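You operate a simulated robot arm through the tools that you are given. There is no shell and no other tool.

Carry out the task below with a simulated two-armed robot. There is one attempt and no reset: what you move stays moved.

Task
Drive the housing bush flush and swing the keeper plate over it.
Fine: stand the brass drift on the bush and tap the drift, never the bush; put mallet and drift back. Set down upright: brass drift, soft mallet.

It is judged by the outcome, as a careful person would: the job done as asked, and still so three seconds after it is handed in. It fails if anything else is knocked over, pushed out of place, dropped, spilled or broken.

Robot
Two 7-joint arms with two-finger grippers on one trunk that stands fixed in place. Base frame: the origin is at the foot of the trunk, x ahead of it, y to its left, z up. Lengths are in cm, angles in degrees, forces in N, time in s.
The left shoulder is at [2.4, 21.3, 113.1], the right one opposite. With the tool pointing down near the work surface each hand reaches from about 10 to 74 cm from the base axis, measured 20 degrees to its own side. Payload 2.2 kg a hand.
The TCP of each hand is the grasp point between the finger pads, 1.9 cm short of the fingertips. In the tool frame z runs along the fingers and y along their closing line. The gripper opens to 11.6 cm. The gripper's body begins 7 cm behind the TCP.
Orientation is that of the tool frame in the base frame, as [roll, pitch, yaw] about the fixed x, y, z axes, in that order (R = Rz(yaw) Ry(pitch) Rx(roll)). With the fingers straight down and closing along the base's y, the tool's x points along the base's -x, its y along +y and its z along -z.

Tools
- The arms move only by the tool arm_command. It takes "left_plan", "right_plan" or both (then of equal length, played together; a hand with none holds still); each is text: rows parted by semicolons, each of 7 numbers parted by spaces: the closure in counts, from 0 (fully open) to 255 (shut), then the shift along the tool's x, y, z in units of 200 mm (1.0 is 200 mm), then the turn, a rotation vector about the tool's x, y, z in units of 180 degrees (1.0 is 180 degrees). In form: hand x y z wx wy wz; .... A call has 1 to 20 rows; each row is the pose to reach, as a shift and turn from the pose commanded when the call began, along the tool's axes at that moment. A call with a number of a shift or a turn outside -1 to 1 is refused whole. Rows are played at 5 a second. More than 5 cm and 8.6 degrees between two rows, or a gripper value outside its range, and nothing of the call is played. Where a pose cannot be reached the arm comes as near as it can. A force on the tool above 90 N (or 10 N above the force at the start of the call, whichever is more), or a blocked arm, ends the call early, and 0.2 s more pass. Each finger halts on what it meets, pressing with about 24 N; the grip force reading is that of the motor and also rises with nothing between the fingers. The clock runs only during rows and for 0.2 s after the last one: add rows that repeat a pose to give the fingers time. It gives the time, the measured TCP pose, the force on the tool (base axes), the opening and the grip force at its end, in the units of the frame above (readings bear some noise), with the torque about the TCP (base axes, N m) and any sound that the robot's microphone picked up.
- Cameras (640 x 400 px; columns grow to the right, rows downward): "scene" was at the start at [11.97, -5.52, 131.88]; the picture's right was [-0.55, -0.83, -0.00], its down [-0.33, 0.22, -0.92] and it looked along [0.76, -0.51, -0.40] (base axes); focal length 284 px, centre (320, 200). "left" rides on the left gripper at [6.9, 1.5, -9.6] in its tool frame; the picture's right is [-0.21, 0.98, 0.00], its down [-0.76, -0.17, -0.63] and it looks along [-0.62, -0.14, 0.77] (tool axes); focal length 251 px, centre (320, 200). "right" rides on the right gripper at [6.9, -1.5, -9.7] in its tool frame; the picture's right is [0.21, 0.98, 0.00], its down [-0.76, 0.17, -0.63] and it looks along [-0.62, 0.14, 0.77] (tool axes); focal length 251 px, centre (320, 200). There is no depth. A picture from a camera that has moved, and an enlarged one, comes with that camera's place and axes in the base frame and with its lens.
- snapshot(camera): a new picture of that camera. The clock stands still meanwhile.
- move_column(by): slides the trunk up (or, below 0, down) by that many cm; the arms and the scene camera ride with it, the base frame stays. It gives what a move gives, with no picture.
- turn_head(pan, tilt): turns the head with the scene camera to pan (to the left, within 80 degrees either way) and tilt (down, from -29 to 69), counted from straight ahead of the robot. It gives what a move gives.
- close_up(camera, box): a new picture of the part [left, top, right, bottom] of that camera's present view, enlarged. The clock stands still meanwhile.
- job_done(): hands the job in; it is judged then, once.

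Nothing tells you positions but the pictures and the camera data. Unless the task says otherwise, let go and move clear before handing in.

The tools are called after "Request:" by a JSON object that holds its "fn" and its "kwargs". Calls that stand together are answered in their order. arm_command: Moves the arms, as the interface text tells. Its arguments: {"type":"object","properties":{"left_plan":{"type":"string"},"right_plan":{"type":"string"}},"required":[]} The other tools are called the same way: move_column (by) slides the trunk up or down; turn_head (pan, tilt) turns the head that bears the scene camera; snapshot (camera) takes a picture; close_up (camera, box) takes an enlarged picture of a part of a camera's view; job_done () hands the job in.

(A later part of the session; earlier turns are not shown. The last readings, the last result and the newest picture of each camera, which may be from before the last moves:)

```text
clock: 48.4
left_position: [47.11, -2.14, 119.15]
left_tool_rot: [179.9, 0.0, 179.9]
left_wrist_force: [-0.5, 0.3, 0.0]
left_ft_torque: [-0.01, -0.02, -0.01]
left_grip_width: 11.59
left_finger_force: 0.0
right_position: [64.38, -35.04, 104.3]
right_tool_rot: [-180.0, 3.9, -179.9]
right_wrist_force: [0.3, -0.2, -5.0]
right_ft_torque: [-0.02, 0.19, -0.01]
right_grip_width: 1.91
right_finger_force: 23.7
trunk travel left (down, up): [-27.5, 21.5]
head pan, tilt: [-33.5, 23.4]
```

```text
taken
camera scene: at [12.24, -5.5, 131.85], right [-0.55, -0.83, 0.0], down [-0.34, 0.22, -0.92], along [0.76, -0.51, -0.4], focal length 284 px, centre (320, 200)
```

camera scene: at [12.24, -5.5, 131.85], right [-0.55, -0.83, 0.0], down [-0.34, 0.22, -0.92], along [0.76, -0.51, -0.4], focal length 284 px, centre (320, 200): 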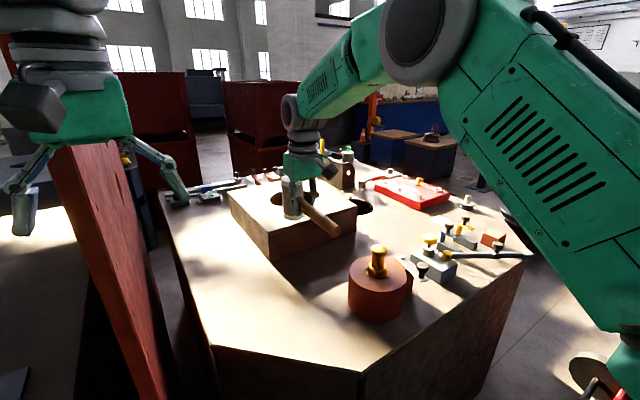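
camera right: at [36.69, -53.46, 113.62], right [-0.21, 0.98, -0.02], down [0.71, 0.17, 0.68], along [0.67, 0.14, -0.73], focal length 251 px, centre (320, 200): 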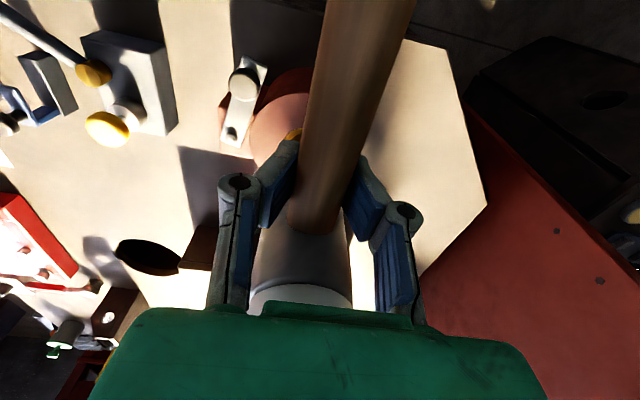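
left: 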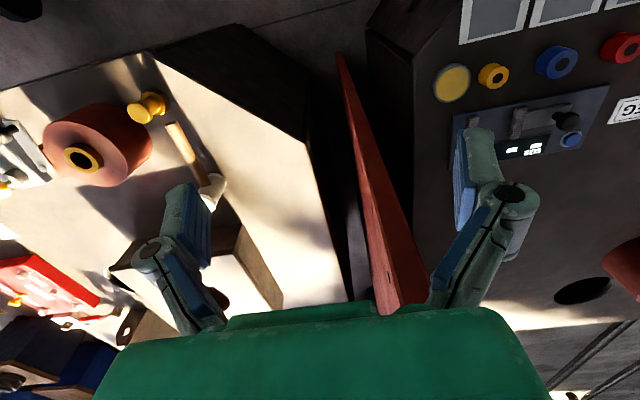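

Now descend toward the original spot.

Request:
{"fn": "arm_command", "kwargs": {"right_plan": "255 -0.0079 0 0.1 0 0 0; 255 -0.02 0 0.25 0 0 0; 255 -0.0317 0 0.4 0 0 0; 255 -0.0436 0 0.55 0 0 0; 255 -0.0555 0 0.7 0 0 0; 255 -0.0666 0 0.84 0 0 0; 255 -0.0719 0 0.907 0 0 0; 255 -0.0719 0 0.907 0 0 0"}}

Request:
{"fn": "snapshot", "kwargs": {"camera": "right"}}

Request:
{"fn": "close_up", "kwargs": {"camera": "scene", "box": [260, 230, 350, 320]}}

```text
clock: 50.2
left_position: [47.05, -2.06, 119.13]
left_tool_rot: [180.0, 0.0, 179.9]
left_wrist_force: [-0.1, 0.0, -0.6]
left_ft_torque: [0.0, 0.01, 0.04]
left_grip_width: 11.62
left_finger_force: 0.1
right_position: [67.0, -35.0, 86.49]
right_tool_rot: [-180.0, 4.0, 180.0]
right_wrist_force: [0.0, -0.5, -5.1]
right_ft_torque: [-0.01, 0.18, 0.0]
right_grip_width: 1.87
right_finger_force: 24.2
trunk travel left (down, up): [-27.5, 21.5]
head pan, tilt: [-33.5, 23.4]
```

```text
taken
camera right: at [59.5, -36.58, 95.5], right [-0.21, 0.98, -0.02], down [0.71, 0.17, 0.68], along [0.67, 0.14, -0.73], focal length 251 px, centre (320, 200)
```

right: 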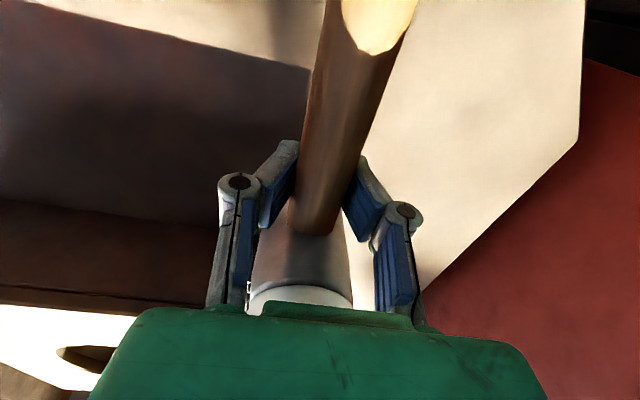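

```text
4.44 times, centred on (305, 275) of scene
camera zoom: at [12.25, -5.51, 131.85], right [-0.55, -0.83, 0.0], down [-0.34, 0.22, -0.92], along [0.76, -0.51, -0.4], focal length 1263 px, centre (387, -133)
```

zoom: 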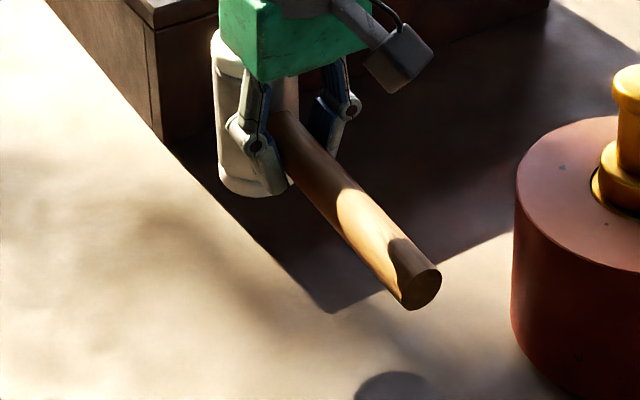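

Request:
{"fn": "arm_command", "kwargs": {"right_plan": "255 0.004 0 0.08 0 0 0; 255 0.009 0 0.16 0 0 0; 255 0.013 0 0.24 0 0 0; 255 0.0176 0 0.3095 0 0 0; 255 0.0176 0 0.3095 0 0 0"}}

Request:
{"fn": "close_up", "kwargs": {"camera": "scene", "box": [260, 230, 350, 320]}}

```text
clock: 51.4
left_position: [47.09, -1.96, 119.17]
left_tool_rot: [179.9, 0.1, -180.0]
left_wrist_force: [-0.2, -0.1, -0.2]
left_ft_torque: [0.01, -0.04, 0.02]
left_grip_width: 11.61
left_finger_force: 0.0
right_position: [67.13, -34.97, 80.32]
right_tool_rot: [-180.0, 4.0, 180.0]
right_wrist_force: [0.4, -0.7, -4.7]
right_ft_torque: [-0.04, 0.18, 0.01]
right_grip_width: 1.89
right_finger_force: 24.5
trunk travel left (down, up): [-27.5, 21.5]
head pan, tilt: [-33.5, 23.4]
```

```text
4.44 times, centred on (305, 275) of scene
camera zoom: at [12.24, -5.52, 131.85], right [-0.55, -0.83, 0.0], down [-0.34, 0.22, -0.92], along [0.76, -0.51, -0.4], focal length 1263 px, centre (387, -133)
```

zoom: 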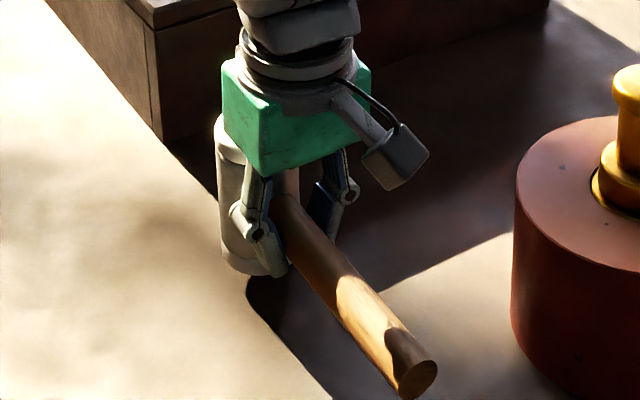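

Request:
{"fn": "arm_command", "kwargs": {"right_plan": "255 0.001 0 0.015 0 0 0; 255 0.002 0 0.03 0 0 0; 255 0.002 0 0.03 0 0 0"}}

```text
clock: 52.2
left_position: [47.11, -2.14, 119.14]
left_tool_rot: [180.0, 0.1, -180.0]
left_wrist_force: [0.0, 0.0, -1.0]
left_ft_torque: [0.02, -0.04, -0.02]
left_grip_width: 11.59
left_finger_force: 0.1
right_position: [67.13, -34.96, 79.74]
right_tool_rot: [-179.9, 4.0, 180.0]
right_wrist_force: [-0.1, -0.3, -4.9]
right_ft_torque: [0.01, 0.21, 0.03]
right_grip_width: 1.88
right_finger_force: 23.7
trunk travel left (down, up): [-27.5, 21.5]
head pan, tilt: [-33.5, 23.4]
```

Request:
{"fn": "arm_command", "kwargs": {"right_plan": "255 0.0005 0 0.008 0 0 0; 255 0.001 0 0.013 0 0 0; 255 0.001 0 0.013 0 0 0"}}

```text
clock: 53.0
left_position: [47.04, -2.17, 119.23]
left_tool_rot: [-179.9, 0.1, 180.0]
left_wrist_force: [0.2, -1.0, 0.1]
left_ft_torque: [-0.03, 0.02, 0.02]
left_grip_width: 11.61
left_finger_force: 0.1
right_position: [67.11, -35.09, 79.35]
right_tool_rot: [179.9, 3.9, 180.0]
right_wrist_force: [-0.2, 0.3, -5.2]
right_ft_torque: [0.02, 0.18, -0.02]
right_grip_width: 1.89
right_finger_force: 24.1
trunk travel left (down, up): [-27.5, 21.5]
head pan, tilt: [-33.5, 23.4]
```

Request:
{"fn": "arm_command", "kwargs": {"right_plan": "255 0.0005 0 0.005 0 0 0; 255 0.0005 0 0.01 0 0 0; 255 0.0005 0 0.01 0 0 0"}}

Request:
{"fn": "close_up", "kwargs": {"camera": "scene", "box": [270, 240, 320, 300]}}

```text
clock: 53.8
left_position: [46.93, -2.16, 119.19]
left_tool_rot: [180.0, 0.1, -180.0]
left_wrist_force: [-0.2, -0.8, 0.0]
left_ft_torque: [-0.01, -0.01, 0.0]
left_grip_width: 11.6
left_finger_force: 0.0
right_position: [67.11, -34.98, 79.26]
right_tool_rot: [-180.0, 4.0, -180.0]
right_wrist_force: [0.3, 0.0, -4.7]
right_ft_torque: [-0.04, 0.2, 0.0]
right_grip_width: 1.87
right_finger_force: 23.9
trunk travel left (down, up): [-27.5, 21.5]
head pan, tilt: [-33.5, 23.4]
```

```text
6.67 times, centred on (295, 270) of scene
camera zoom: at [12.27, -5.51, 131.85], right [-0.55, -0.83, 0.0], down [-0.34, 0.22, -0.92], along [0.76, -0.51, -0.4], focal length 1895 px, centre (487, -267)
```

zoom: 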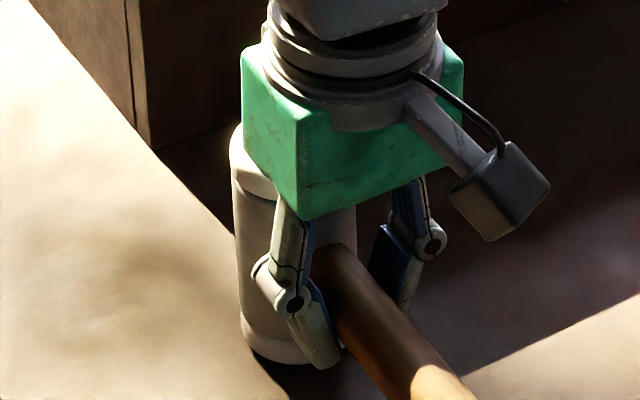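

Request:
{"fn": "arm_command", "kwargs": {"right_plan": "255 0.0005 0 0.005 0 0 0; 255 0.0005 0 0.009 0 0 0; 255 0.0005 0 0.009 0 0 0"}}

```text
clock: 54.6
left_position: [47.03, -2.01, 119.21]
left_tool_rot: [180.0, 0.1, -180.0]
left_wrist_force: [-0.8, 0.9, -0.4]
left_ft_torque: [0.02, 0.01, 0.03]
left_grip_width: 11.63
left_finger_force: 0.2
right_position: [67.24, -35.06, 79.02]
right_tool_rot: [180.0, 4.1, -180.0]
right_wrist_force: [2.0, -0.4, 2.0]
right_ft_torque: [0.1, -0.04, 0.0]
right_grip_width: 1.87
right_finger_force: 23.9
trunk travel left (down, up): [-27.5, 21.5]
head pan, tilt: [-33.5, 23.4]
```

The mallet is resting on the table. I open the fingers gently and let it stand.

Request:
{"fn": "arm_command", "kwargs": {"right_plan": "255 0 0 0.002 0 0 0; 220 0 0 0.002 0 0 0; 200 0 0 0.002 0 0 0; 180 0 0 0.002 0 0 0; 150 0 0 0.002 0 0 0; 120 0 0 0.002 0 0 0; 90 0 0 0.002 0 0 0; 90 0 0 0.002 0 0 0"}}

Request:
{"fn": "close_up", "kwargs": {"camera": "scene", "box": [260, 230, 350, 320]}}

Request:
{"fn": "close_up", "kwargs": {"camera": "right", "box": [200, 60, 440, 310]}}

```text
clock: 56.4
left_position: [47.05, -2.13, 119.17]
left_tool_rot: [180.0, 0.1, 180.0]
left_wrist_force: [0.9, -0.2, -0.8]
left_ft_torque: [-0.01, 0.01, -0.03]
left_grip_width: 11.6
left_finger_force: 0.0
right_position: [67.17, -35.04, 78.87]
right_tool_rot: [180.0, 4.0, -180.0]
right_wrist_force: [0.1, -0.6, 0.5]
right_ft_torque: [-0.01, 0.02, 0.02]
right_grip_width: 7.5
right_finger_force: 0.0
trunk travel left (down, up): [-27.5, 21.5]
head pan, tilt: [-33.5, 23.4]
```

```text
4.44 times, centred on (305, 275) of scene
camera zoom: at [12.18, -5.46, 131.86], right [-0.55, -0.83, 0.0], down [-0.34, 0.22, -0.92], along [0.76, -0.51, -0.4], focal length 1263 px, centre (387, -133)
```

zoom: 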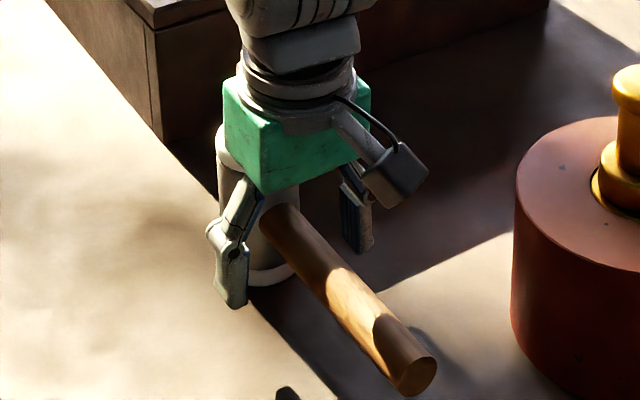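

```text
1.60 times, centred on (320, 185) of right
camera zoom: at [59.63, -36.49, 88.05], right [-0.21, 0.98, -0.02], down [0.71, 0.17, 0.68], along [0.67, 0.14, -0.73], focal length 402 px, centre (320, 224)
```

zoom: 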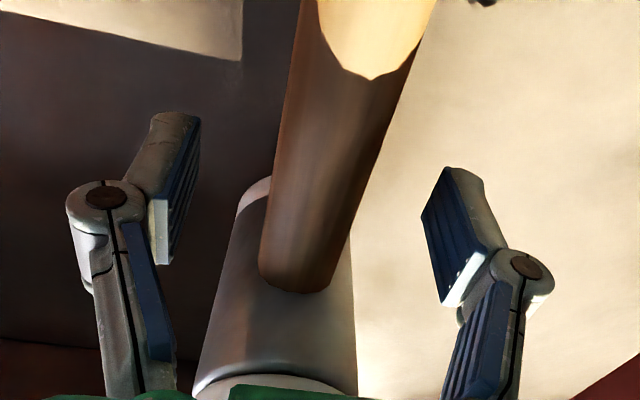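

The mallet stands in its original spot. I rise straight up, level the wrist, and move toward the housing for an inspection view of the bush.

Request:
{"fn": "arm_command", "kwargs": {"right_plan": "90 -0.0035 0 -0.05 0 0 0; 90 -0.0105 0 -0.15 0 0 0; 90 -0.021 0 -0.3 0 0 0; 90 -0.0315 0 -0.45 0 0 0; 90 -0.042 0 -0.6 0 0 0; 90 -0.0525 0 -0.75 0 0 0; 90 -0.063 0 -0.9 0 0 0; 90 -0.063 0 -0.9 0 0.011 0; 90 -0.063 0 -0.9 0 0.022 0; 90 -0.063 0 -0.9 0 0.022 0"}}

Request:
{"fn": "snapshot", "kwargs": {"camera": "scene"}}

```text
clock: 58.6
left_position: [47.06, -2.06, 119.25]
left_tool_rot: [180.0, 0.1, -180.0]
left_wrist_force: [0.4, 0.3, 0.4]
left_ft_torque: [0.0, -0.03, -0.02]
left_grip_width: 11.61
left_finger_force: 0.0
right_position: [67.31, -35.0, 97.11]
right_tool_rot: [179.9, 0.1, -179.9]
right_wrist_force: [-0.2, 0.7, -0.7]
right_ft_torque: [-0.02, -0.03, 0.02]
right_grip_width: 7.53
right_finger_force: 0.1
trunk travel left (down, up): [-27.5, 21.5]
head pan, tilt: [-33.5, 23.4]
```

```text
taken
camera scene: at [12.13, -5.46, 131.87], right [-0.55, -0.83, 0.0], down [-0.33, 0.22, -0.92], along [0.76, -0.51, -0.4], focal length 284 px, centre (320, 200)
```

scene: 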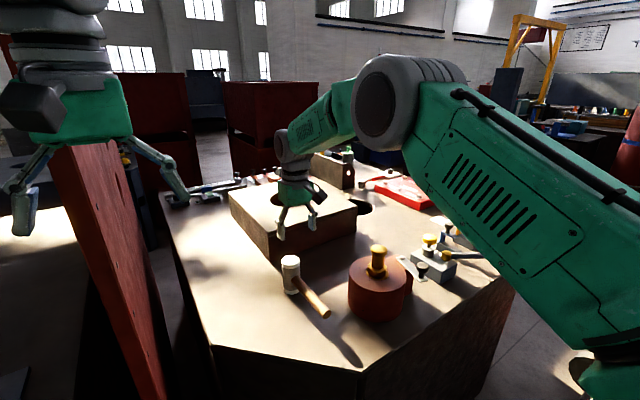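

Mallet looks properly in place. I bring the hand back in front of the housing and pitch it up for a low-angle view of the bush.

Request:
{"fn": "arm_command", "kwargs": {"right_plan": "90 0.05 -0.03 -0.15 0 0 0; 90 0.17 -0.1 -0.2 0 0 0; 90 0.32 -0.2 -0.2 0 0 0; 90 0.47 -0.3 -0.2 0 0 0; 90 0.62 -0.4 -0.2 0 0 0; 90 0.77 -0.5 -0.2 0 0 0; 90 0.9 -0.55 -0.2 0 0 0; 90 0.9 -0.55 -0.2 0 0 0"}}

Request:
{"fn": "arm_command", "kwargs": {"right_plan": "90 0.12 -0.08 0 0 0 0; 90 0.25 -0.16 0 0 0 0; 90 0.38 -0.24 0 0 0 0; 60 0.5 -0.32 0 0 -0.04 0; 30 0.56 -0.35 0 0 -0.08 0; 0 0.56 -0.35 0.1 0 -0.12 0; 0 0.56 -0.35 0.2 0 -0.1667 0; 0 0.56 -0.35 0.35 0 -0.1667 0; 0 0.56 -0.35 0.42 0 -0.1667 0; 0 0.56 -0.35 0.42 0 -0.1667 0"}}

Request:
{"fn": "snapshot", "kwargs": {"camera": "right"}}

Request:
{"fn": "snapshot", "kwargs": {"camera": "scene"}}

```text
clock: 60.4
left_position: [47.05, -2.01, 119.08]
left_tool_rot: [179.9, 0.0, -180.0]
left_wrist_force: [0.9, -0.1, 0.2]
left_ft_torque: [0.03, -0.02, -0.01]
left_grip_width: 11.58
left_finger_force: 0.1
right_position: [48.98, -45.94, 100.92]
right_tool_rot: [-180.0, 0.0, 180.0]
right_wrist_force: [1.0, -1.0, 1.2]
right_ft_torque: [0.0, 0.02, -0.02]
right_grip_width: 7.5
right_finger_force: 0.0
trunk travel left (down, up): [-27.5, 21.5]
head pan, tilt: [-33.5, 23.4]
```

```text
clock: 62.6
left_position: [46.82, -2.03, 119.32]
left_tool_rot: [-179.9, 0.1, 179.9]
left_wrist_force: [0.4, 0.6, 0.0]
left_ft_torque: [0.01, -0.04, -0.02]
left_grip_width: 11.61
left_finger_force: 0.1
right_position: [37.81, -53.02, 92.73]
right_tool_rot: [-179.9, 30.3, 180.0]
right_wrist_force: [-1.0, 0.1, -0.1]
right_ft_torque: [0.01, -0.02, 0.04]
right_grip_width: 11.61
right_finger_force: 0.1
right hand out of reach, approached as far as the arm can: row 7, 8
trunk travel left (down, up): [-27.5, 21.5]
head pan, tilt: [-33.5, 23.4]
```

```text
taken
camera right: at [26.99, -54.58, 97.56], right [-0.19, 0.98, -0.11], down [0.34, 0.17, 0.93], along [0.92, 0.13, -0.36], focal length 251 px, centre (320, 200)
```

right: 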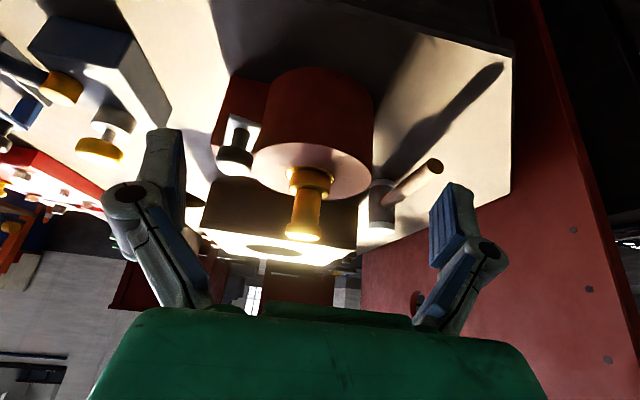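

```text
taken
camera scene: at [11.81, -5.48, 131.9], right [-0.55, -0.83, 0.0], down [-0.33, 0.22, -0.92], along [0.77, -0.51, -0.4], focal length 284 px, centre (320, 200)
```

scene: 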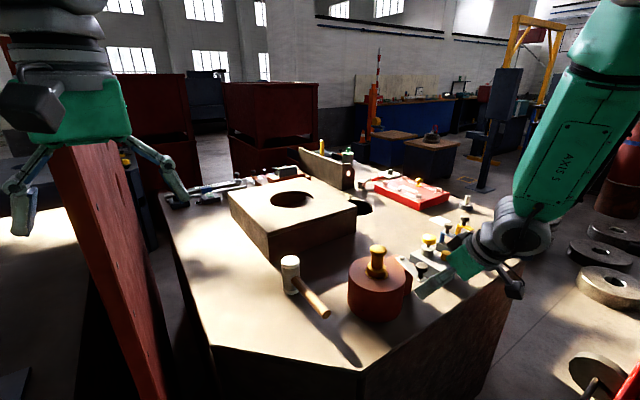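

Now I have a low-angle view from the near side. I zoom into the bush/housing edge.

Request:
{"fn": "close_up", "kwargs": {"camera": "right", "box": [220, 80, 400, 250]}}

Request:
{"fn": "close_up", "kwargs": {"camera": "right", "box": [275, 155, 345, 205]}}

```text
2.35 times, centred on (310, 165) of right
camera zoom: at [26.99, -54.58, 97.56], right [-0.19, 0.98, -0.11], down [0.34, 0.17, 0.93], along [0.92, 0.13, -0.36], focal length 592 px, centre (344, 282)
```

zoom: 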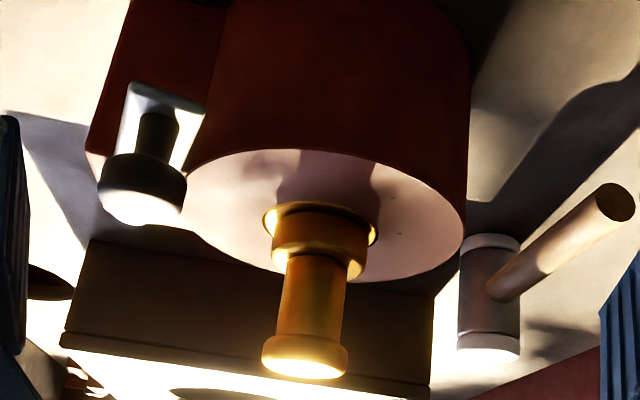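

```text
8.00 times, centred on (310, 180) of right
camera zoom: at [26.99, -54.58, 97.56], right [-0.19, 0.98, -0.11], down [0.34, 0.17, 0.93], along [0.92, 0.13, -0.36], focal length 2012 px, centre (400, 360)
```

zoom: 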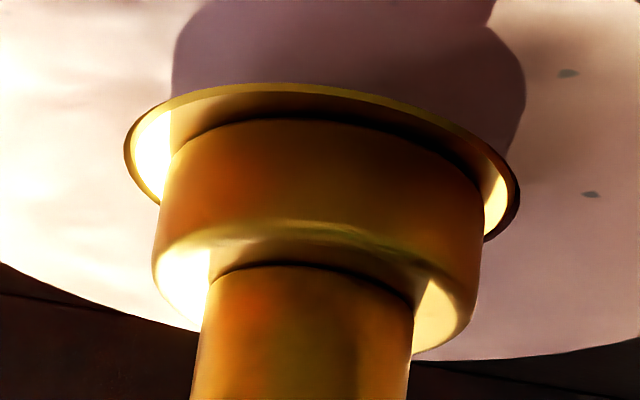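

The rim at the near edge looks like just the bush's chamfer. I lower the camera for a still flatter view to judge flushness.

Request:
{"fn": "arm_command", "kwargs": {"right_plan": "0 0.03 0 0.054 0 0 0; 0 0.07 0 0.12 0 0 0; 0 0.105 0 0.18 0 0 0; 0 0.126 0 0.216 0 0 0; 0 0.126 0 0.216 0 0 0"}}

Request:
{"fn": "snapshot", "kwargs": {"camera": "right"}}

```text
clock: 63.8
left_position: [47.0, -2.08, 119.2]
left_tool_rot: [-180.0, 0.2, -179.9]
left_wrist_force: [-0.7, -1.1, -0.2]
left_ft_torque: [0.01, 0.01, -0.01]
left_grip_width: 11.62
left_finger_force: 0.0
right_position: [37.88, -52.86, 87.5]
right_tool_rot: [-179.9, 30.1, 180.0]
right_wrist_force: [0.2, -0.5, -0.1]
right_ft_torque: [0.01, 0.02, -0.01]
right_grip_width: 11.6
right_finger_force: 0.1
trunk travel left (down, up): [-27.5, 21.5]
head pan, tilt: [-33.5, 23.4]
```

```text
taken
camera right: at [27.09, -54.56, 92.38], right [-0.19, 0.98, -0.11], down [0.34, 0.17, 0.93], along [0.92, 0.14, -0.36], focal length 251 px, centre (320, 200)
```

right: 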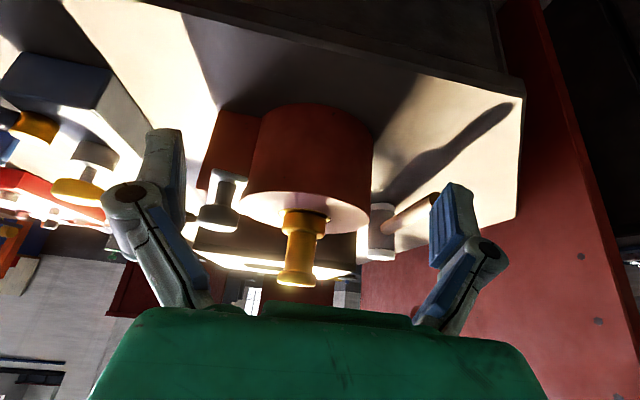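

Request:
{"fn": "close_up", "kwargs": {"camera": "right", "box": [270, 190, 345, 240]}}

Request:
{"fn": "close_up", "kwargs": {"camera": "right", "box": [190, 160, 290, 240]}}

```text
8.00 times, centred on (308, 215) of right
camera zoom: at [27.09, -54.56, 92.38], right [-0.19, 0.98, -0.11], down [0.34, 0.17, 0.93], along [0.92, 0.14, -0.36], focal length 2012 px, centre (420, 80)
```

zoom: 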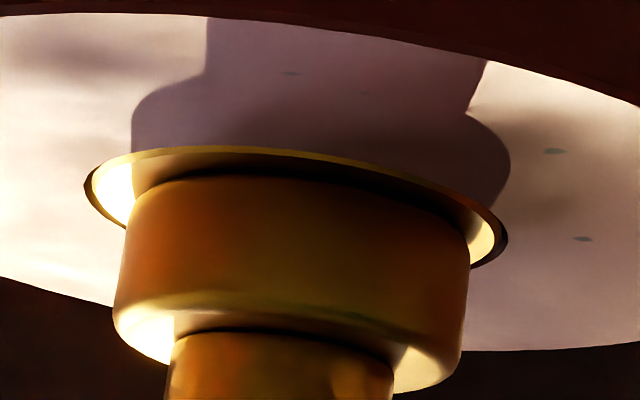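

```text
5.00 times, centred on (240, 200) of right
camera zoom: at [27.09, -54.56, 92.38], right [-0.19, 0.98, -0.11], down [0.34, 0.17, 0.93], along [0.92, 0.14, -0.36], focal length 1257 px, centre (720, 200)
```

zoom: 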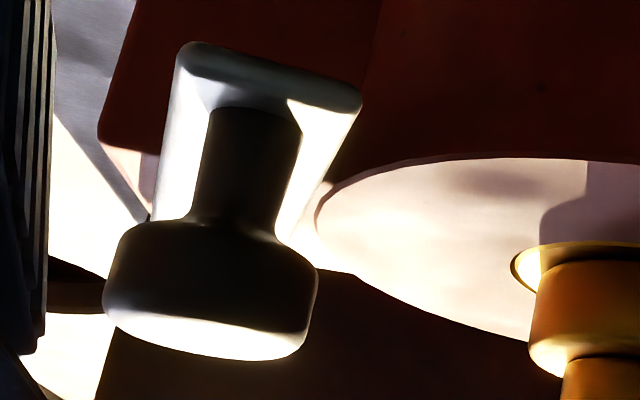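

Request:
{"fn": "close_up", "kwargs": {"camera": "right", "box": [278, 200, 308, 222]}}

Request:
{"fn": "close_up", "kwargs": {"camera": "right", "box": [308, 200, 338, 228]}}

```text
16.00 times, centred on (293, 211) of right
camera zoom: at [27.09, -54.56, 92.38], right [-0.19, 0.98, -0.11], down [0.34, 0.17, 0.93], along [0.92, 0.14, -0.36], focal length 4023 px, centre (752, 24)
```

zoom: 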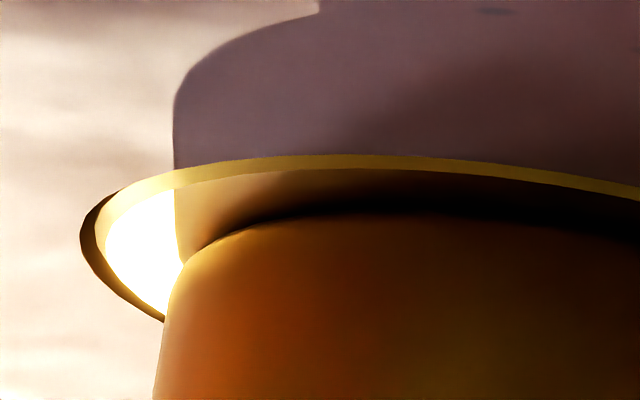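

```text
14.29 times, centred on (323, 214) of right
camera zoom: at [27.09, -54.56, 92.38], right [-0.19, 0.98, -0.11], down [0.34, 0.17, 0.93], along [0.92, 0.14, -0.36], focal length 3592 px, centre (277, 0)
```

zoom: 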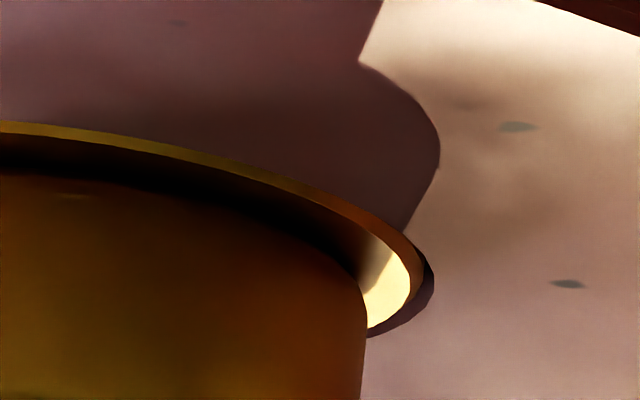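

The bore wall shows thinly on the far side and only the chamfer on the near side, so the bush sits flush within about half a millimetre. Now I raise and level the hand to take the drift back off the bush.

Request:
{"fn": "arm_command", "kwargs": {"right_plan": "0 -0.05 0 -0.085 0 0 0; 0 -0.13 0 -0.225 0 0 0; 0 -0.21 0 -0.36 0 0 0; 20 -0.29 0 -0.5 0 0.04 0; 50 -0.328 0 -0.56 0 0.08 0; 90 -0.328 0 -0.56 0 0.12 0; 90 -0.328 0 -0.56 0 0.1667 0; 90 -0.328 0 -0.56 0 0.1667 0"}}

```text
clock: 65.6
left_position: [46.99, -2.02, 119.24]
left_tool_rot: [-179.9, 0.1, -179.9]
left_wrist_force: [-0.4, -0.1, 0.8]
left_ft_torque: [-0.03, -0.01, 0.0]
left_grip_width: 11.6
left_finger_force: 0.1
right_position: [37.93, -52.93, 100.64]
right_tool_rot: [180.0, 0.0, 180.0]
right_wrist_force: [-0.4, 0.3, -1.2]
right_ft_torque: [0.01, 0.0, 0.02]
right_grip_width: 7.5
right_finger_force: 0.1
trunk travel left (down, up): [-27.5, 21.5]
head pan, tilt: [-33.5, 23.4]
```

Request:
{"fn": "arm_command", "kwargs": {"right_plan": "90 -0.12 0.01 0 0 0 0; 90 -0.28 0.02 0 0 0 0; 90 -0.44 0.03 0 0 0 0; 90 -0.6 0.04 0 0 0 0; 90 -0.75 0.049 0.05 0 0 0; 90 -0.8535 0.049 0.15 0 0 0; 90 -0.8535 0.049 0.23 0 0 0; 90 -0.8535 0.049 0.23 0 0 0"}}

Request:
{"fn": "close_up", "kwargs": {"camera": "right", "box": [200, 40, 440, 220]}}

Request:
{"fn": "close_up", "kwargs": {"camera": "scene", "box": [350, 210, 430, 280]}}

```text
clock: 67.4
left_position: [47.06, -2.06, 119.26]
left_tool_rot: [-180.0, 0.1, 180.0]
left_wrist_force: [0.3, 0.8, 0.1]
left_ft_torque: [-0.03, 0.01, 0.0]
left_grip_width: 11.6
left_finger_force: 0.0
right_position: [54.85, -51.99, 95.71]
right_tool_rot: [-180.0, 0.0, 180.0]
right_wrist_force: [-0.4, -0.7, -0.6]
right_ft_torque: [0.02, 0.04, -0.02]
right_grip_width: 7.53
right_finger_force: 0.0
trunk travel left (down, up): [-27.5, 21.5]
head pan, tilt: [-33.5, 23.4]
```

```text
2.22 times, centred on (320, 130) of right
camera zoom: at [47.98, -53.54, 105.42], right [-0.21, 0.98, 0.0], down [0.76, 0.17, 0.63], along [0.62, 0.13, -0.77], focal length 559 px, centre (320, 356)
```

zoom: 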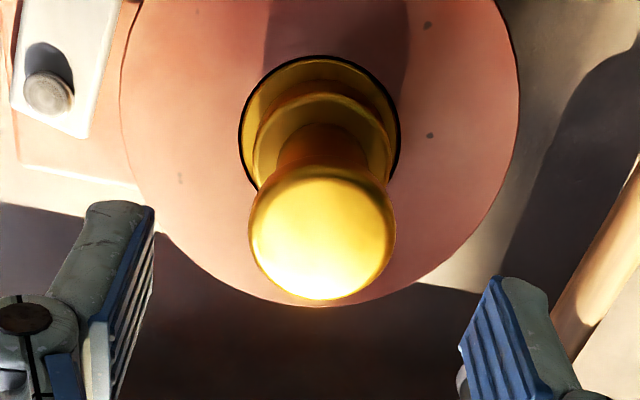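

```text
5.71 times, centred on (390, 245) of scene
camera zoom: at [12.1, -5.57, 131.87], right [-0.55, -0.83, 0.0], down [-0.33, 0.22, -0.92], along [0.76, -0.51, -0.4], focal length 1624 px, centre (-80, -57)
```

zoom: 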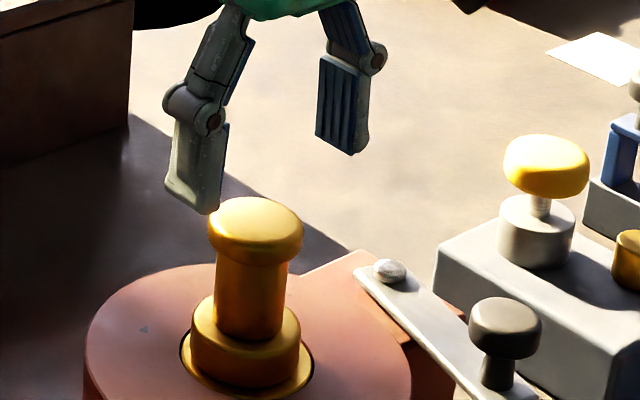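

Drift is well centred under the hand. I lower to the waist and close as before.

Request:
{"fn": "arm_command", "kwargs": {"right_plan": "90 -0.0075 0.0025 0.08 0 0 0; 90 -0.0075 0.0025 0.18 0 0 0; 90 -0.0075 0.0025 0.27 0 0 0; 90 -0.0075 0.0025 0.31 0 0 0; 90 -0.0075 0.0025 0.31 0 0 0; 130 -0.0075 0.0025 0.31 0 0 0; 160 -0.0075 0.0025 0.31 0 0 0; 200 -0.0075 0.0025 0.31 0 0 0; 255 -0.0075 0.0025 0.31 0 0 0; 255 -0.0075 0.0025 0.31 0 0 0; 255 -0.0075 0.0025 0.31 0 0 0"}}

Request:
{"fn": "close_up", "kwargs": {"camera": "right", "box": [220, 90, 420, 250]}}

Request:
{"fn": "close_up", "kwargs": {"camera": "scene", "box": [350, 220, 430, 290]}}

```text
clock: 69.8
left_position: [47.2, -2.08, 119.14]
left_tool_rot: [-179.9, 0.1, -180.0]
left_wrist_force: [0.0, -0.6, -0.3]
left_ft_torque: [0.01, -0.05, -0.02]
left_grip_width: 11.6
left_finger_force: 0.1
right_position: [55.09, -51.91, 89.78]
right_tool_rot: [179.9, 0.0, 180.0]
right_wrist_force: [0.6, 2.0, 0.3]
right_ft_torque: [0.04, -0.03, 0.02]
right_grip_width: 3.43
right_finger_force: 23.8
trunk travel left (down, up): [-27.5, 21.5]
head pan, tilt: [-33.5, 23.4]
```

```text
2.50 times, centred on (320, 170) of right
camera zoom: at [48.31, -53.51, 99.38], right [-0.21, 0.98, 0.0], down [0.76, 0.17, 0.63], along [0.62, 0.14, -0.77], focal length 629 px, centre (320, 275)
```

zoom: 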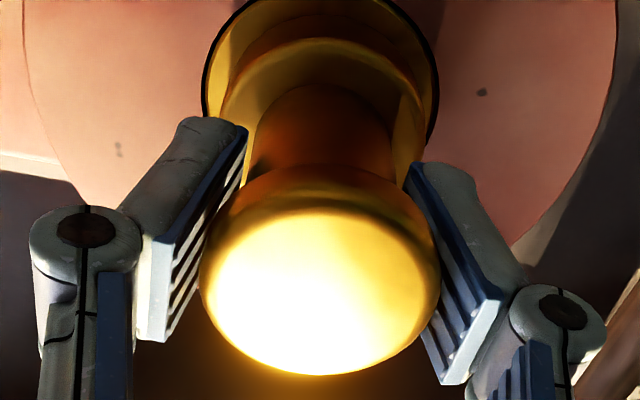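

```text
5.71 times, centred on (390, 255) of scene
camera zoom: at [12.13, -5.56, 131.86], right [-0.55, -0.83, 0.0], down [-0.33, 0.22, -0.92], along [0.76, -0.51, -0.4], focal length 1624 px, centre (-80, -114)
```

zoom: 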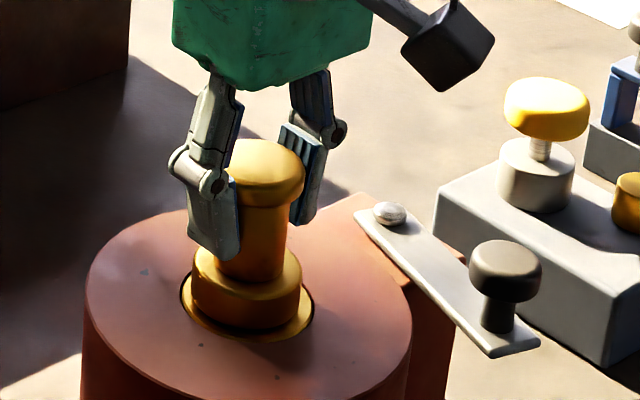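

Grip is slightly higher than last time; I reopen, go 0.4 cm deeper and close again for security.

Request:
{"fn": "arm_command", "kwargs": {"right_plan": "160 0 0 0 0 0 0; 120 0 0 0 0 0 0; 120 0 0 0.01 0 0 0; 120 0 0 0.02 0 0 0; 120 0 0 0.02 0 0 0; 160 0 0 0.02 0 0 0; 200 0 0 0.02 0 0 0; 255 0 0 0.02 0 0 0; 255 0 0 0.02 0 0 0; 255 0 0 0.02 0 0 0"}}

Request:
{"fn": "close_up", "kwargs": {"camera": "scene", "box": [350, 220, 430, 290]}}

```text
clock: 72.0
left_position: [46.94, -2.16, 119.17]
left_tool_rot: [-180.0, 0.1, 180.0]
left_wrist_force: [-0.1, 0.0, -0.2]
left_ft_torque: [0.03, 0.0, -0.01]
left_grip_width: 11.6
left_finger_force: 0.2
right_position: [55.08, -52.06, 89.47]
right_tool_rot: [180.0, 0.0, -180.0]
right_wrist_force: [0.3, 1.1, -0.1]
right_ft_torque: [0.05, -0.07, -0.02]
right_grip_width: 3.32
right_finger_force: 24.8
trunk travel left (down, up): [-27.5, 21.5]
head pan, tilt: [-33.5, 23.4]
```

```text
5.71 times, centred on (390, 255) of scene
camera zoom: at [12.13, -5.56, 131.86], right [-0.55, -0.83, 0.0], down [-0.33, 0.22, -0.92], along [0.76, -0.51, -0.4], focal length 1624 px, centre (-80, -114)
```

zoom: 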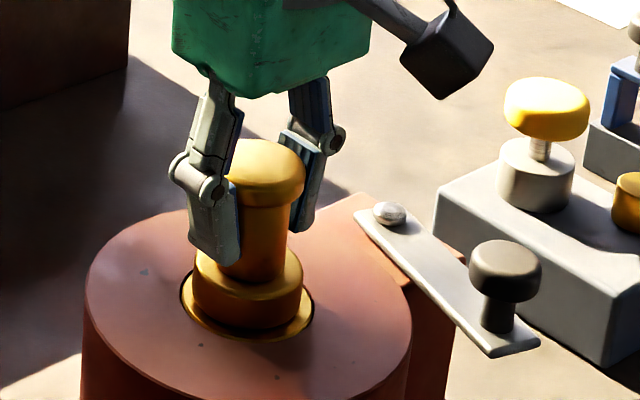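

Request:
{"fn": "arm_command", "kwargs": {"right_plan": "255 0 0 -0.01 0 0 0; 255 0 0 -0.025 0 0 0; 255 0 0 -0.05 0 0 0; 255 0 0 -0.1 0 0 0; 255 0 0 -0.18 0 0 0; 255 0 0 -0.28 0 0 0; 255 0 0 -0.36 0 0 0; 255 0 0 -0.36 0 0 0"}}

Request:
{"fn": "close_up", "kwargs": {"camera": "scene", "box": [340, 190, 440, 290]}}

Request:
{"fn": "snapshot", "kwargs": {"camera": "right"}}

```text
clock: 73.8
left_position: [47.1, -2.08, 119.21]
left_tool_rot: [-179.9, 0.0, 180.0]
left_wrist_force: [0.2, -0.1, -0.9]
left_ft_torque: [0.01, 0.03, -0.02]
left_grip_width: 11.61
left_finger_force: 0.0
right_position: [55.23, -51.97, 96.38]
right_tool_rot: [180.0, 0.0, -179.9]
right_wrist_force: [-0.8, 0.5, -4.0]
right_ft_torque: [-0.01, 0.0, 0.0]
right_grip_width: 3.32
right_finger_force: 24.7
trunk travel left (down, up): [-27.5, 21.5]
head pan, tilt: [-33.5, 23.4]
```

```text
4.00 times, centred on (390, 240) of scene
camera zoom: at [12.19, -5.64, 131.85], right [-0.55, -0.83, 0.0], down [-0.34, 0.22, -0.92], along [0.76, -0.5, -0.4], focal length 1137 px, centre (40, 40)
```

zoom: 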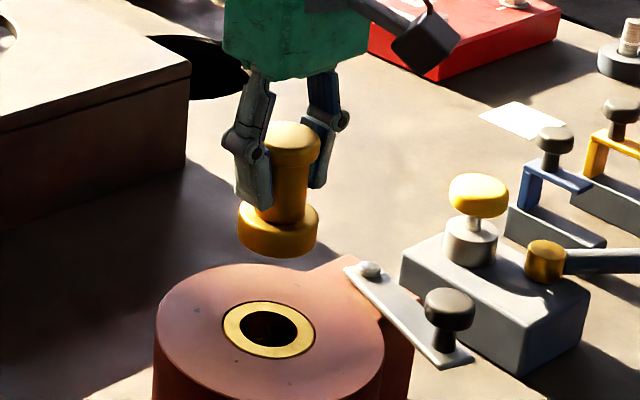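

```text
taken
camera right: at [48.35, -53.54, 106.06], right [-0.21, 0.98, 0.0], down [0.76, 0.17, 0.63], along [0.62, 0.14, -0.77], focal length 251 px, centre (320, 200)
```

right: 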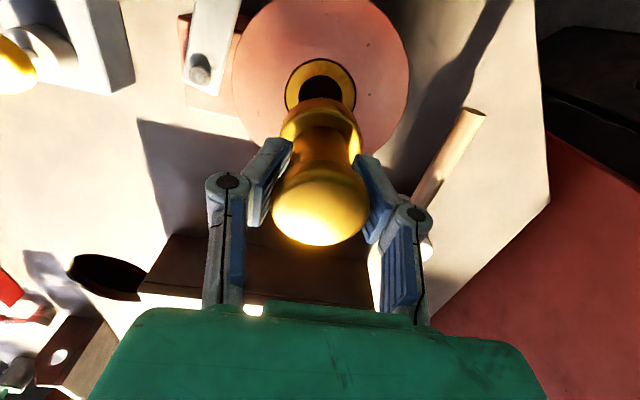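

The drift is lifted and the bush is now clearly visible. I zoom on it to confirm it's flush before putting the drift away.

Request:
{"fn": "close_up", "kwargs": {"camera": "scene", "box": [370, 260, 404, 284]}}

Request:
{"fn": "close_up", "kwargs": {"camera": "scene", "box": [370, 264, 386, 282]}}

```text
16.00 times, centred on (387, 272) of scene
camera zoom: at [12.19, -5.64, 131.85], right [-0.55, -0.83, 0.0], down [-0.34, 0.22, -0.92], along [0.76, -0.5, -0.4], focal length 4548 px, centre (-752, -952)
```

zoom: 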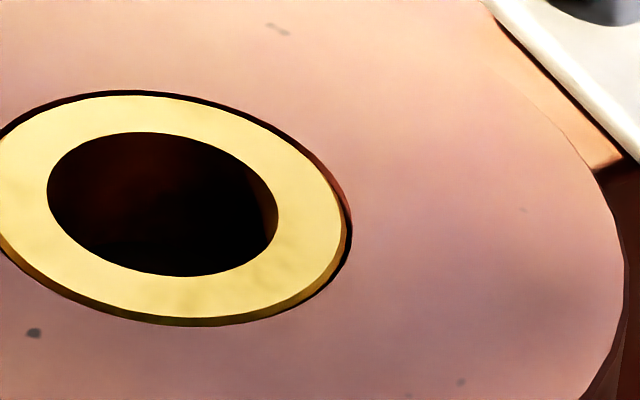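

```text
16.00 times, centred on (378, 273) of scene
camera zoom: at [12.19, -5.64, 131.85], right [-0.55, -0.83, 0.0], down [-0.34, 0.22, -0.92], along [0.76, -0.5, -0.4], focal length 4548 px, centre (-608, -968)
```

zoom: 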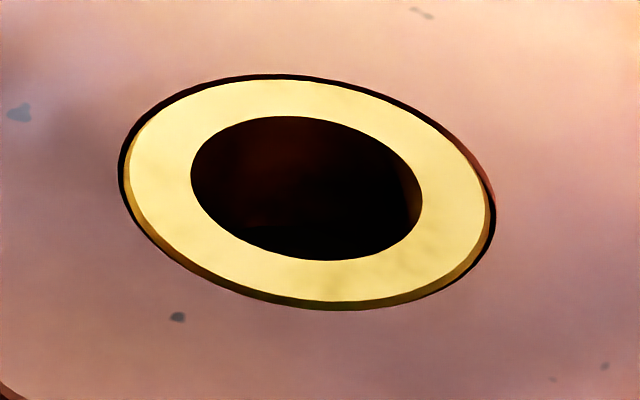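

The bush is flush (well under a millimetre). I carry the drift back to its original place beside the mallet handle.

Request:
{"fn": "arm_command", "kwargs": {"right_plan": "255 0.02 0.05 0 0 0 0; 255 0.06 0.16 0 0 0 0; 255 0.11 0.29 0 0 0 0; 255 0.16 0.43 0 0 0 0; 255 0.21 0.56 0 0 0 0; 255 0.25 0.67 0 0 0 0; 255 0.26 0.695 0 0 0 0; 255 0.26 0.695 0.12 0 0 0; 255 0.26 0.695 0.27 0 0 0; 255 0.26 0.695 0.42 0 0 0; 255 0.26 0.695 0.55 0 0 0; 255 0.26 0.695 0.65 0 0 0; 255 0.26 0.695 0.7 0 0 0; 255 0.26 0.695 0.7 0 0 0"}}

Request:
{"fn": "close_up", "kwargs": {"camera": "scene", "box": [290, 260, 410, 350]}}

Request:
{"fn": "snapshot", "kwargs": {"camera": "right"}}

```text
clock: 76.8
left_position: [47.07, -2.1, 119.13]
left_tool_rot: [-180.0, 0.1, 179.9]
left_wrist_force: [-0.1, 0.7, -0.2]
left_ft_torque: [-0.03, 0.01, 0.01]
left_grip_width: 11.62
left_finger_force: 0.0
right_position: [50.11, -38.07, 82.52]
right_tool_rot: [180.0, 0.1, 180.0]
right_wrist_force: [-0.2, -0.3, -4.5]
right_ft_torque: [0.0, -0.01, 0.0]
right_grip_width: 3.28
right_finger_force: 24.2
trunk travel left (down, up): [-27.5, 21.5]
head pan, tilt: [-33.5, 23.4]
```

```text
4.44 times, centred on (350, 305) of scene
camera zoom: at [12.14, -5.54, 131.86], right [-0.55, -0.83, 0.0], down [-0.33, 0.22, -0.92], along [0.76, -0.51, -0.4], focal length 1263 px, centre (187, -267)
```

zoom: 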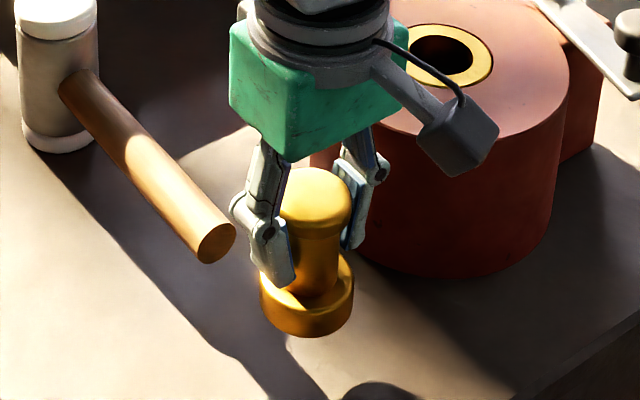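

```text
taken
camera right: at [43.18, -39.6, 92.07], right [-0.21, 0.98, 0.0], down [0.76, 0.17, 0.63], along [0.62, 0.14, -0.77], focal length 251 px, centre (320, 200)
```

right: 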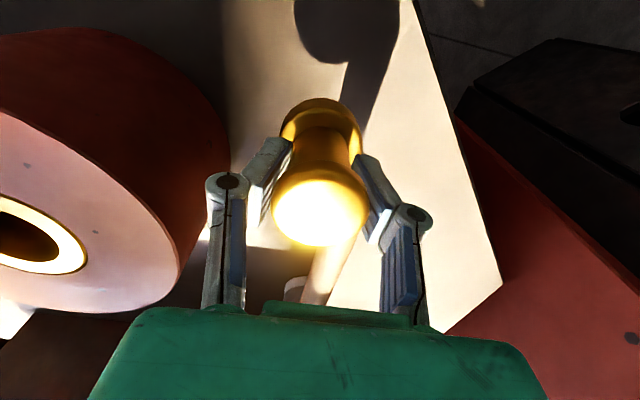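

Lowering the drift the remaining distance to the table in small steps.

Request:
{"fn": "arm_command", "kwargs": {"right_plan": "255 0.004 0 0.04 0 0 0; 255 0.006 0 0.09 0 0 0; 255 0.006 0 0.13 0 0 0; 255 0.006 0 0.13 0 0 0"}}

Request:
{"fn": "close_up", "kwargs": {"camera": "scene", "box": [290, 260, 410, 350]}}

```text
clock: 77.8
left_position: [46.96, -2.04, 119.16]
left_tool_rot: [-180.0, 0.1, 179.9]
left_wrist_force: [0.5, 0.2, -0.1]
left_ft_torque: [-0.02, -0.03, -0.03]
left_grip_width: 11.61
left_finger_force: 0.0
right_position: [49.9, -38.1, 80.03]
right_tool_rot: [-180.0, 0.1, -180.0]
right_wrist_force: [-0.6, -0.3, -3.4]
right_ft_torque: [-0.03, 0.01, 0.02]
right_grip_width: 3.28
right_finger_force: 24.3
trunk travel left (down, up): [-27.5, 21.5]
head pan, tilt: [-33.5, 23.4]
```

```text
4.44 times, centred on (350, 305) of scene
camera zoom: at [12.15, -5.54, 131.86], right [-0.55, -0.83, 0.0], down [-0.33, 0.22, -0.92], along [0.76, -0.51, -0.4], focal length 1263 px, centre (187, -267)
```

zoom: 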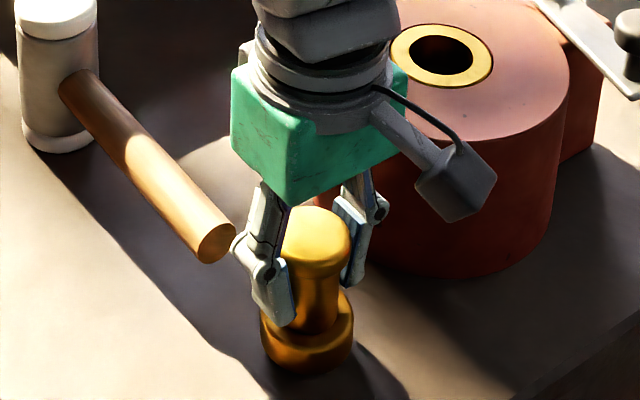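

Request:
{"fn": "arm_command", "kwargs": {"right_plan": "255 0 0 0.008 0 0 0; 255 0 0 0.016 0 0 0; 255 0 0 0.016 0 0 0"}}

```text
clock: 78.6
left_position: [47.05, -2.05, 119.13]
left_tool_rot: [180.0, 0.1, -179.9]
left_wrist_force: [-0.4, 1.1, 1.2]
left_ft_torque: [0.03, -0.03, 0.0]
left_grip_width: 11.57
left_finger_force: 0.0
right_position: [49.89, -38.02, 79.59]
right_tool_rot: [-180.0, -0.1, -179.9]
right_wrist_force: [-0.3, -0.3, -3.9]
right_ft_torque: [-0.02, -0.02, -0.01]
right_grip_width: 3.29
right_finger_force: 23.8
trunk travel left (down, up): [-27.5, 21.5]
head pan, tilt: [-33.5, 23.4]
```

Request:
{"fn": "arm_command", "kwargs": {"right_plan": "255 0 0 0.004 0 0 0; 255 0 0 0.008 0 0 0; 255 0 0 0.008 0 0 0"}}

```text
clock: 79.4
left_position: [47.0, -2.14, 119.14]
left_tool_rot: [-180.0, 0.0, 179.9]
left_wrist_force: [-0.5, -0.2, -0.2]
left_ft_torque: [-0.02, -0.02, 0.0]
left_grip_width: 11.59
left_finger_force: 0.0
right_position: [49.78, -38.21, 79.51]
right_tool_rot: [179.9, 0.0, 180.0]
right_wrist_force: [-0.4, -0.8, -3.8]
right_ft_torque: [0.0, 0.0, 0.0]
right_grip_width: 3.28
right_finger_force: 24.2
trunk travel left (down, up): [-27.5, 21.5]
head pan, tilt: [-33.5, 23.4]
```

Request:
{"fn": "arm_command", "kwargs": {"right_plan": "255 0 0 0.004 0 0 0; 255 0 0 0.008 0 0 0; 255 0 0 0.008 0 0 0"}}

```text
clock: 80.2
left_position: [46.94, -2.13, 119.25]
left_tool_rot: [180.0, 0.1, -180.0]
left_wrist_force: [-0.7, -0.6, -1.3]
left_ft_torque: [0.0, 0.02, 0.01]
left_grip_width: 11.61
left_finger_force: 0.1
right_position: [49.91, -38.14, 79.46]
right_tool_rot: [-179.9, 0.2, -180.0]
right_wrist_force: [-2.5, -2.0, 3.5]
right_ft_torque: [0.05, 0.14, 0.02]
right_grip_width: 3.31
right_finger_force: 24.0
trunk travel left (down, up): [-27.5, 21.5]
head pan, tilt: [-33.5, 23.4]
```

The drift touches the table. I open the fingers slowly.

Request:
{"fn": "arm_command", "kwargs": {"right_plan": "255 0 0 -0.001 0 0 0; 190 0 0 -0.001 0 0 0; 175 0 0 -0.001 0 0 0; 160 0 0 -0.001 0 0 0; 140 0 0 -0.001 0 0 0; 115 0 0 -0.001 0 0 0; 90 0 0 -0.001 0 0 0; 90 0 0 -0.001 0 0 0"}}

Request:
{"fn": "close_up", "kwargs": {"camera": "scene", "box": [290, 260, 410, 350]}}

Request:
{"fn": "close_up", "kwargs": {"camera": "right", "box": [200, 60, 440, 240]}}

```text
clock: 82.0
left_position: [46.95, -2.16, 119.21]
left_tool_rot: [-180.0, 0.1, 180.0]
left_wrist_force: [0.0, 0.3, -0.2]
left_ft_torque: [0.02, 0.0, 0.05]
left_grip_width: 11.6
left_finger_force: 0.2
right_position: [50.02, -38.06, 79.31]
right_tool_rot: [179.9, 0.1, 180.0]
right_wrist_force: [-0.3, 0.6, 0.2]
right_ft_torque: [0.0, -0.03, 0.01]
right_grip_width: 7.51
right_finger_force: 0.0
trunk travel left (down, up): [-27.5, 21.5]
head pan, tilt: [-33.5, 23.4]
```

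```text
4.44 times, centred on (350, 305) of scene
camera zoom: at [12.11, -5.49, 131.87], right [-0.55, -0.83, 0.0], down [-0.33, 0.22, -0.92], along [0.76, -0.51, -0.4], focal length 1263 px, centre (187, -267)
```

zoom: 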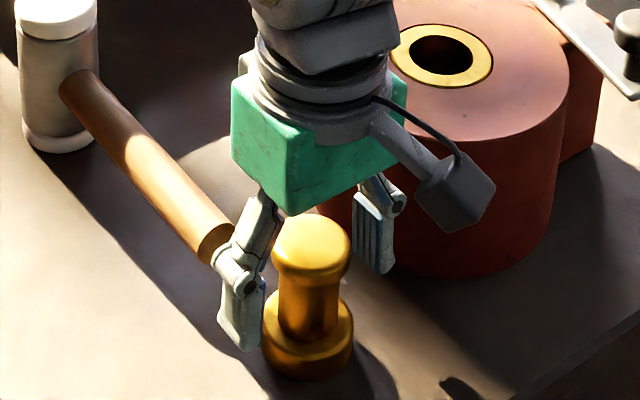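

```text
2.22 times, centred on (320, 150) of right
camera zoom: at [43.01, -39.61, 88.91], right [-0.21, 0.98, 0.0], down [0.76, 0.17, 0.63], along [0.62, 0.14, -0.77], focal length 559 px, centre (320, 311)
```

zoom: 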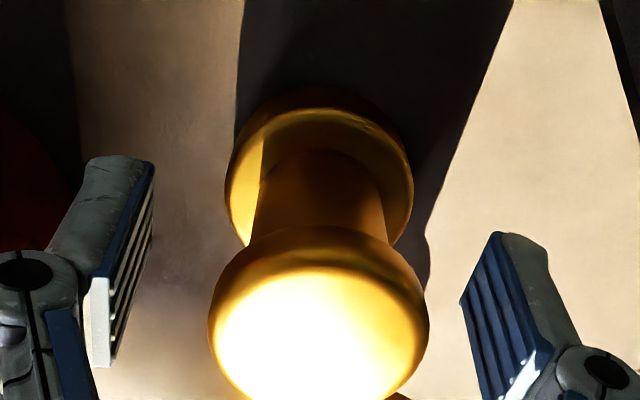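

The drift is standing back in its place. I rise clear and check the overall state.

Request:
{"fn": "arm_command", "kwargs": {"right_plan": "90 0 0 -0.05 0 0 0; 90 0 0 -0.15 0 0 0; 90 0 0 -0.3 0 0 0; 90 0 0 -0.45 0 0 0; 90 0 0 -0.6 0 0 0; 90 0 0 -0.75 0 0 0; 90 0 0 -0.9 0 0 0; 90 0.1 -0.1 -0.95 0 0 0; 90 0.2 -0.2 -0.95 0 0 0; 90 0.3 -0.3 -0.95 0 0 0; 90 0.4 -0.4 -0.95 0 0 0; 90 0.5 -0.55 -0.95 0 0 0; 90 0.5 -0.55 -0.95 0 0 0"}}

Request:
{"fn": "snapshot", "kwargs": {"camera": "scene"}}

Request:
{"fn": "snapshot", "kwargs": {"camera": "right"}}

Request:
{"fn": "close_up", "kwargs": {"camera": "scene", "box": [270, 240, 370, 350]}}

```text
clock: 84.8
left_position: [46.95, -2.16, 119.07]
left_tool_rot: [-180.0, 0.0, -180.0]
left_wrist_force: [0.0, -0.4, 0.0]
left_ft_torque: [-0.01, 0.04, -0.02]
left_grip_width: 11.62
left_finger_force: 0.0
right_position: [39.89, -49.16, 98.27]
right_tool_rot: [179.9, 0.0, 179.9]
right_wrist_force: [-0.1, -0.8, -0.1]
right_ft_torque: [0.0, -0.02, 0.02]
right_grip_width: 7.51
right_finger_force: 0.0
trunk travel left (down, up): [-27.5, 21.5]
head pan, tilt: [-33.5, 23.4]
```

```text
taken
camera scene: at [12.05, -5.69, 131.86], right [-0.55, -0.83, 0.0], down [-0.33, 0.22, -0.92], along [0.76, -0.5, -0.4], focal length 284 px, centre (320, 200)
```

scene: 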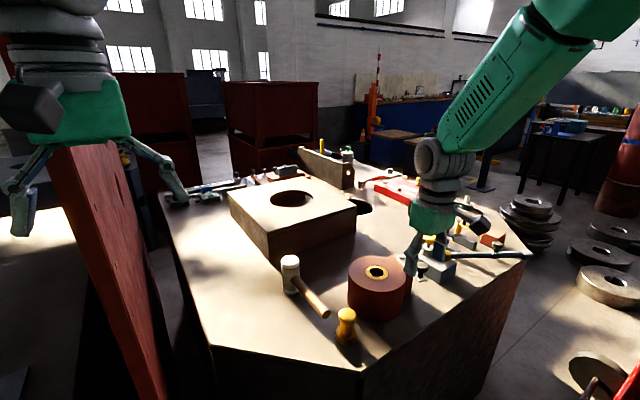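

```text
taken
camera right: at [33.11, -50.74, 107.82], right [-0.21, 0.98, 0.0], down [0.76, 0.17, 0.63], along [0.62, 0.14, -0.77], focal length 251 px, centre (320, 200)
```

right: 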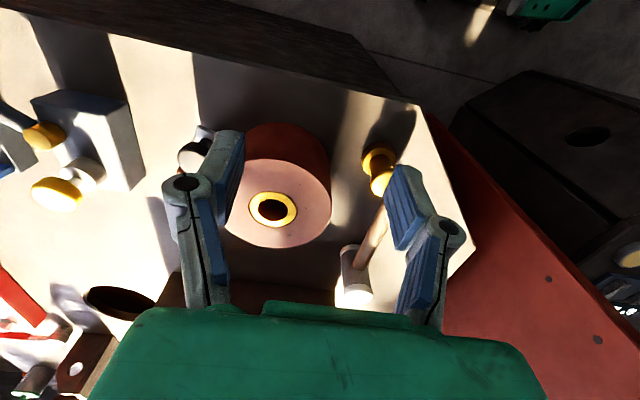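

```text
3.64 times, centred on (320, 295) of scene
camera zoom: at [12.05, -5.69, 131.86], right [-0.55, -0.83, 0.0], down [-0.33, 0.22, -0.92], along [0.76, -0.5, -0.4], focal length 1034 px, centre (320, -146)
```

zoom: 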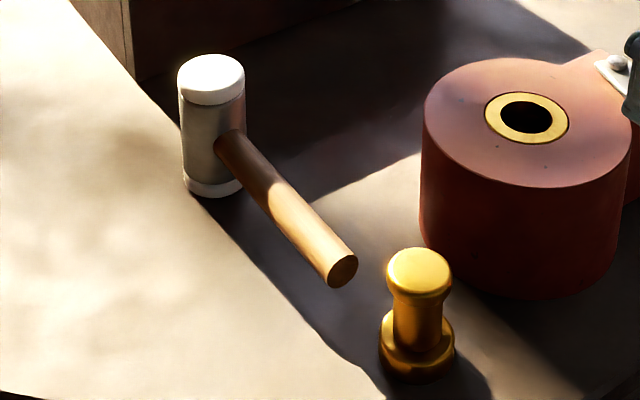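

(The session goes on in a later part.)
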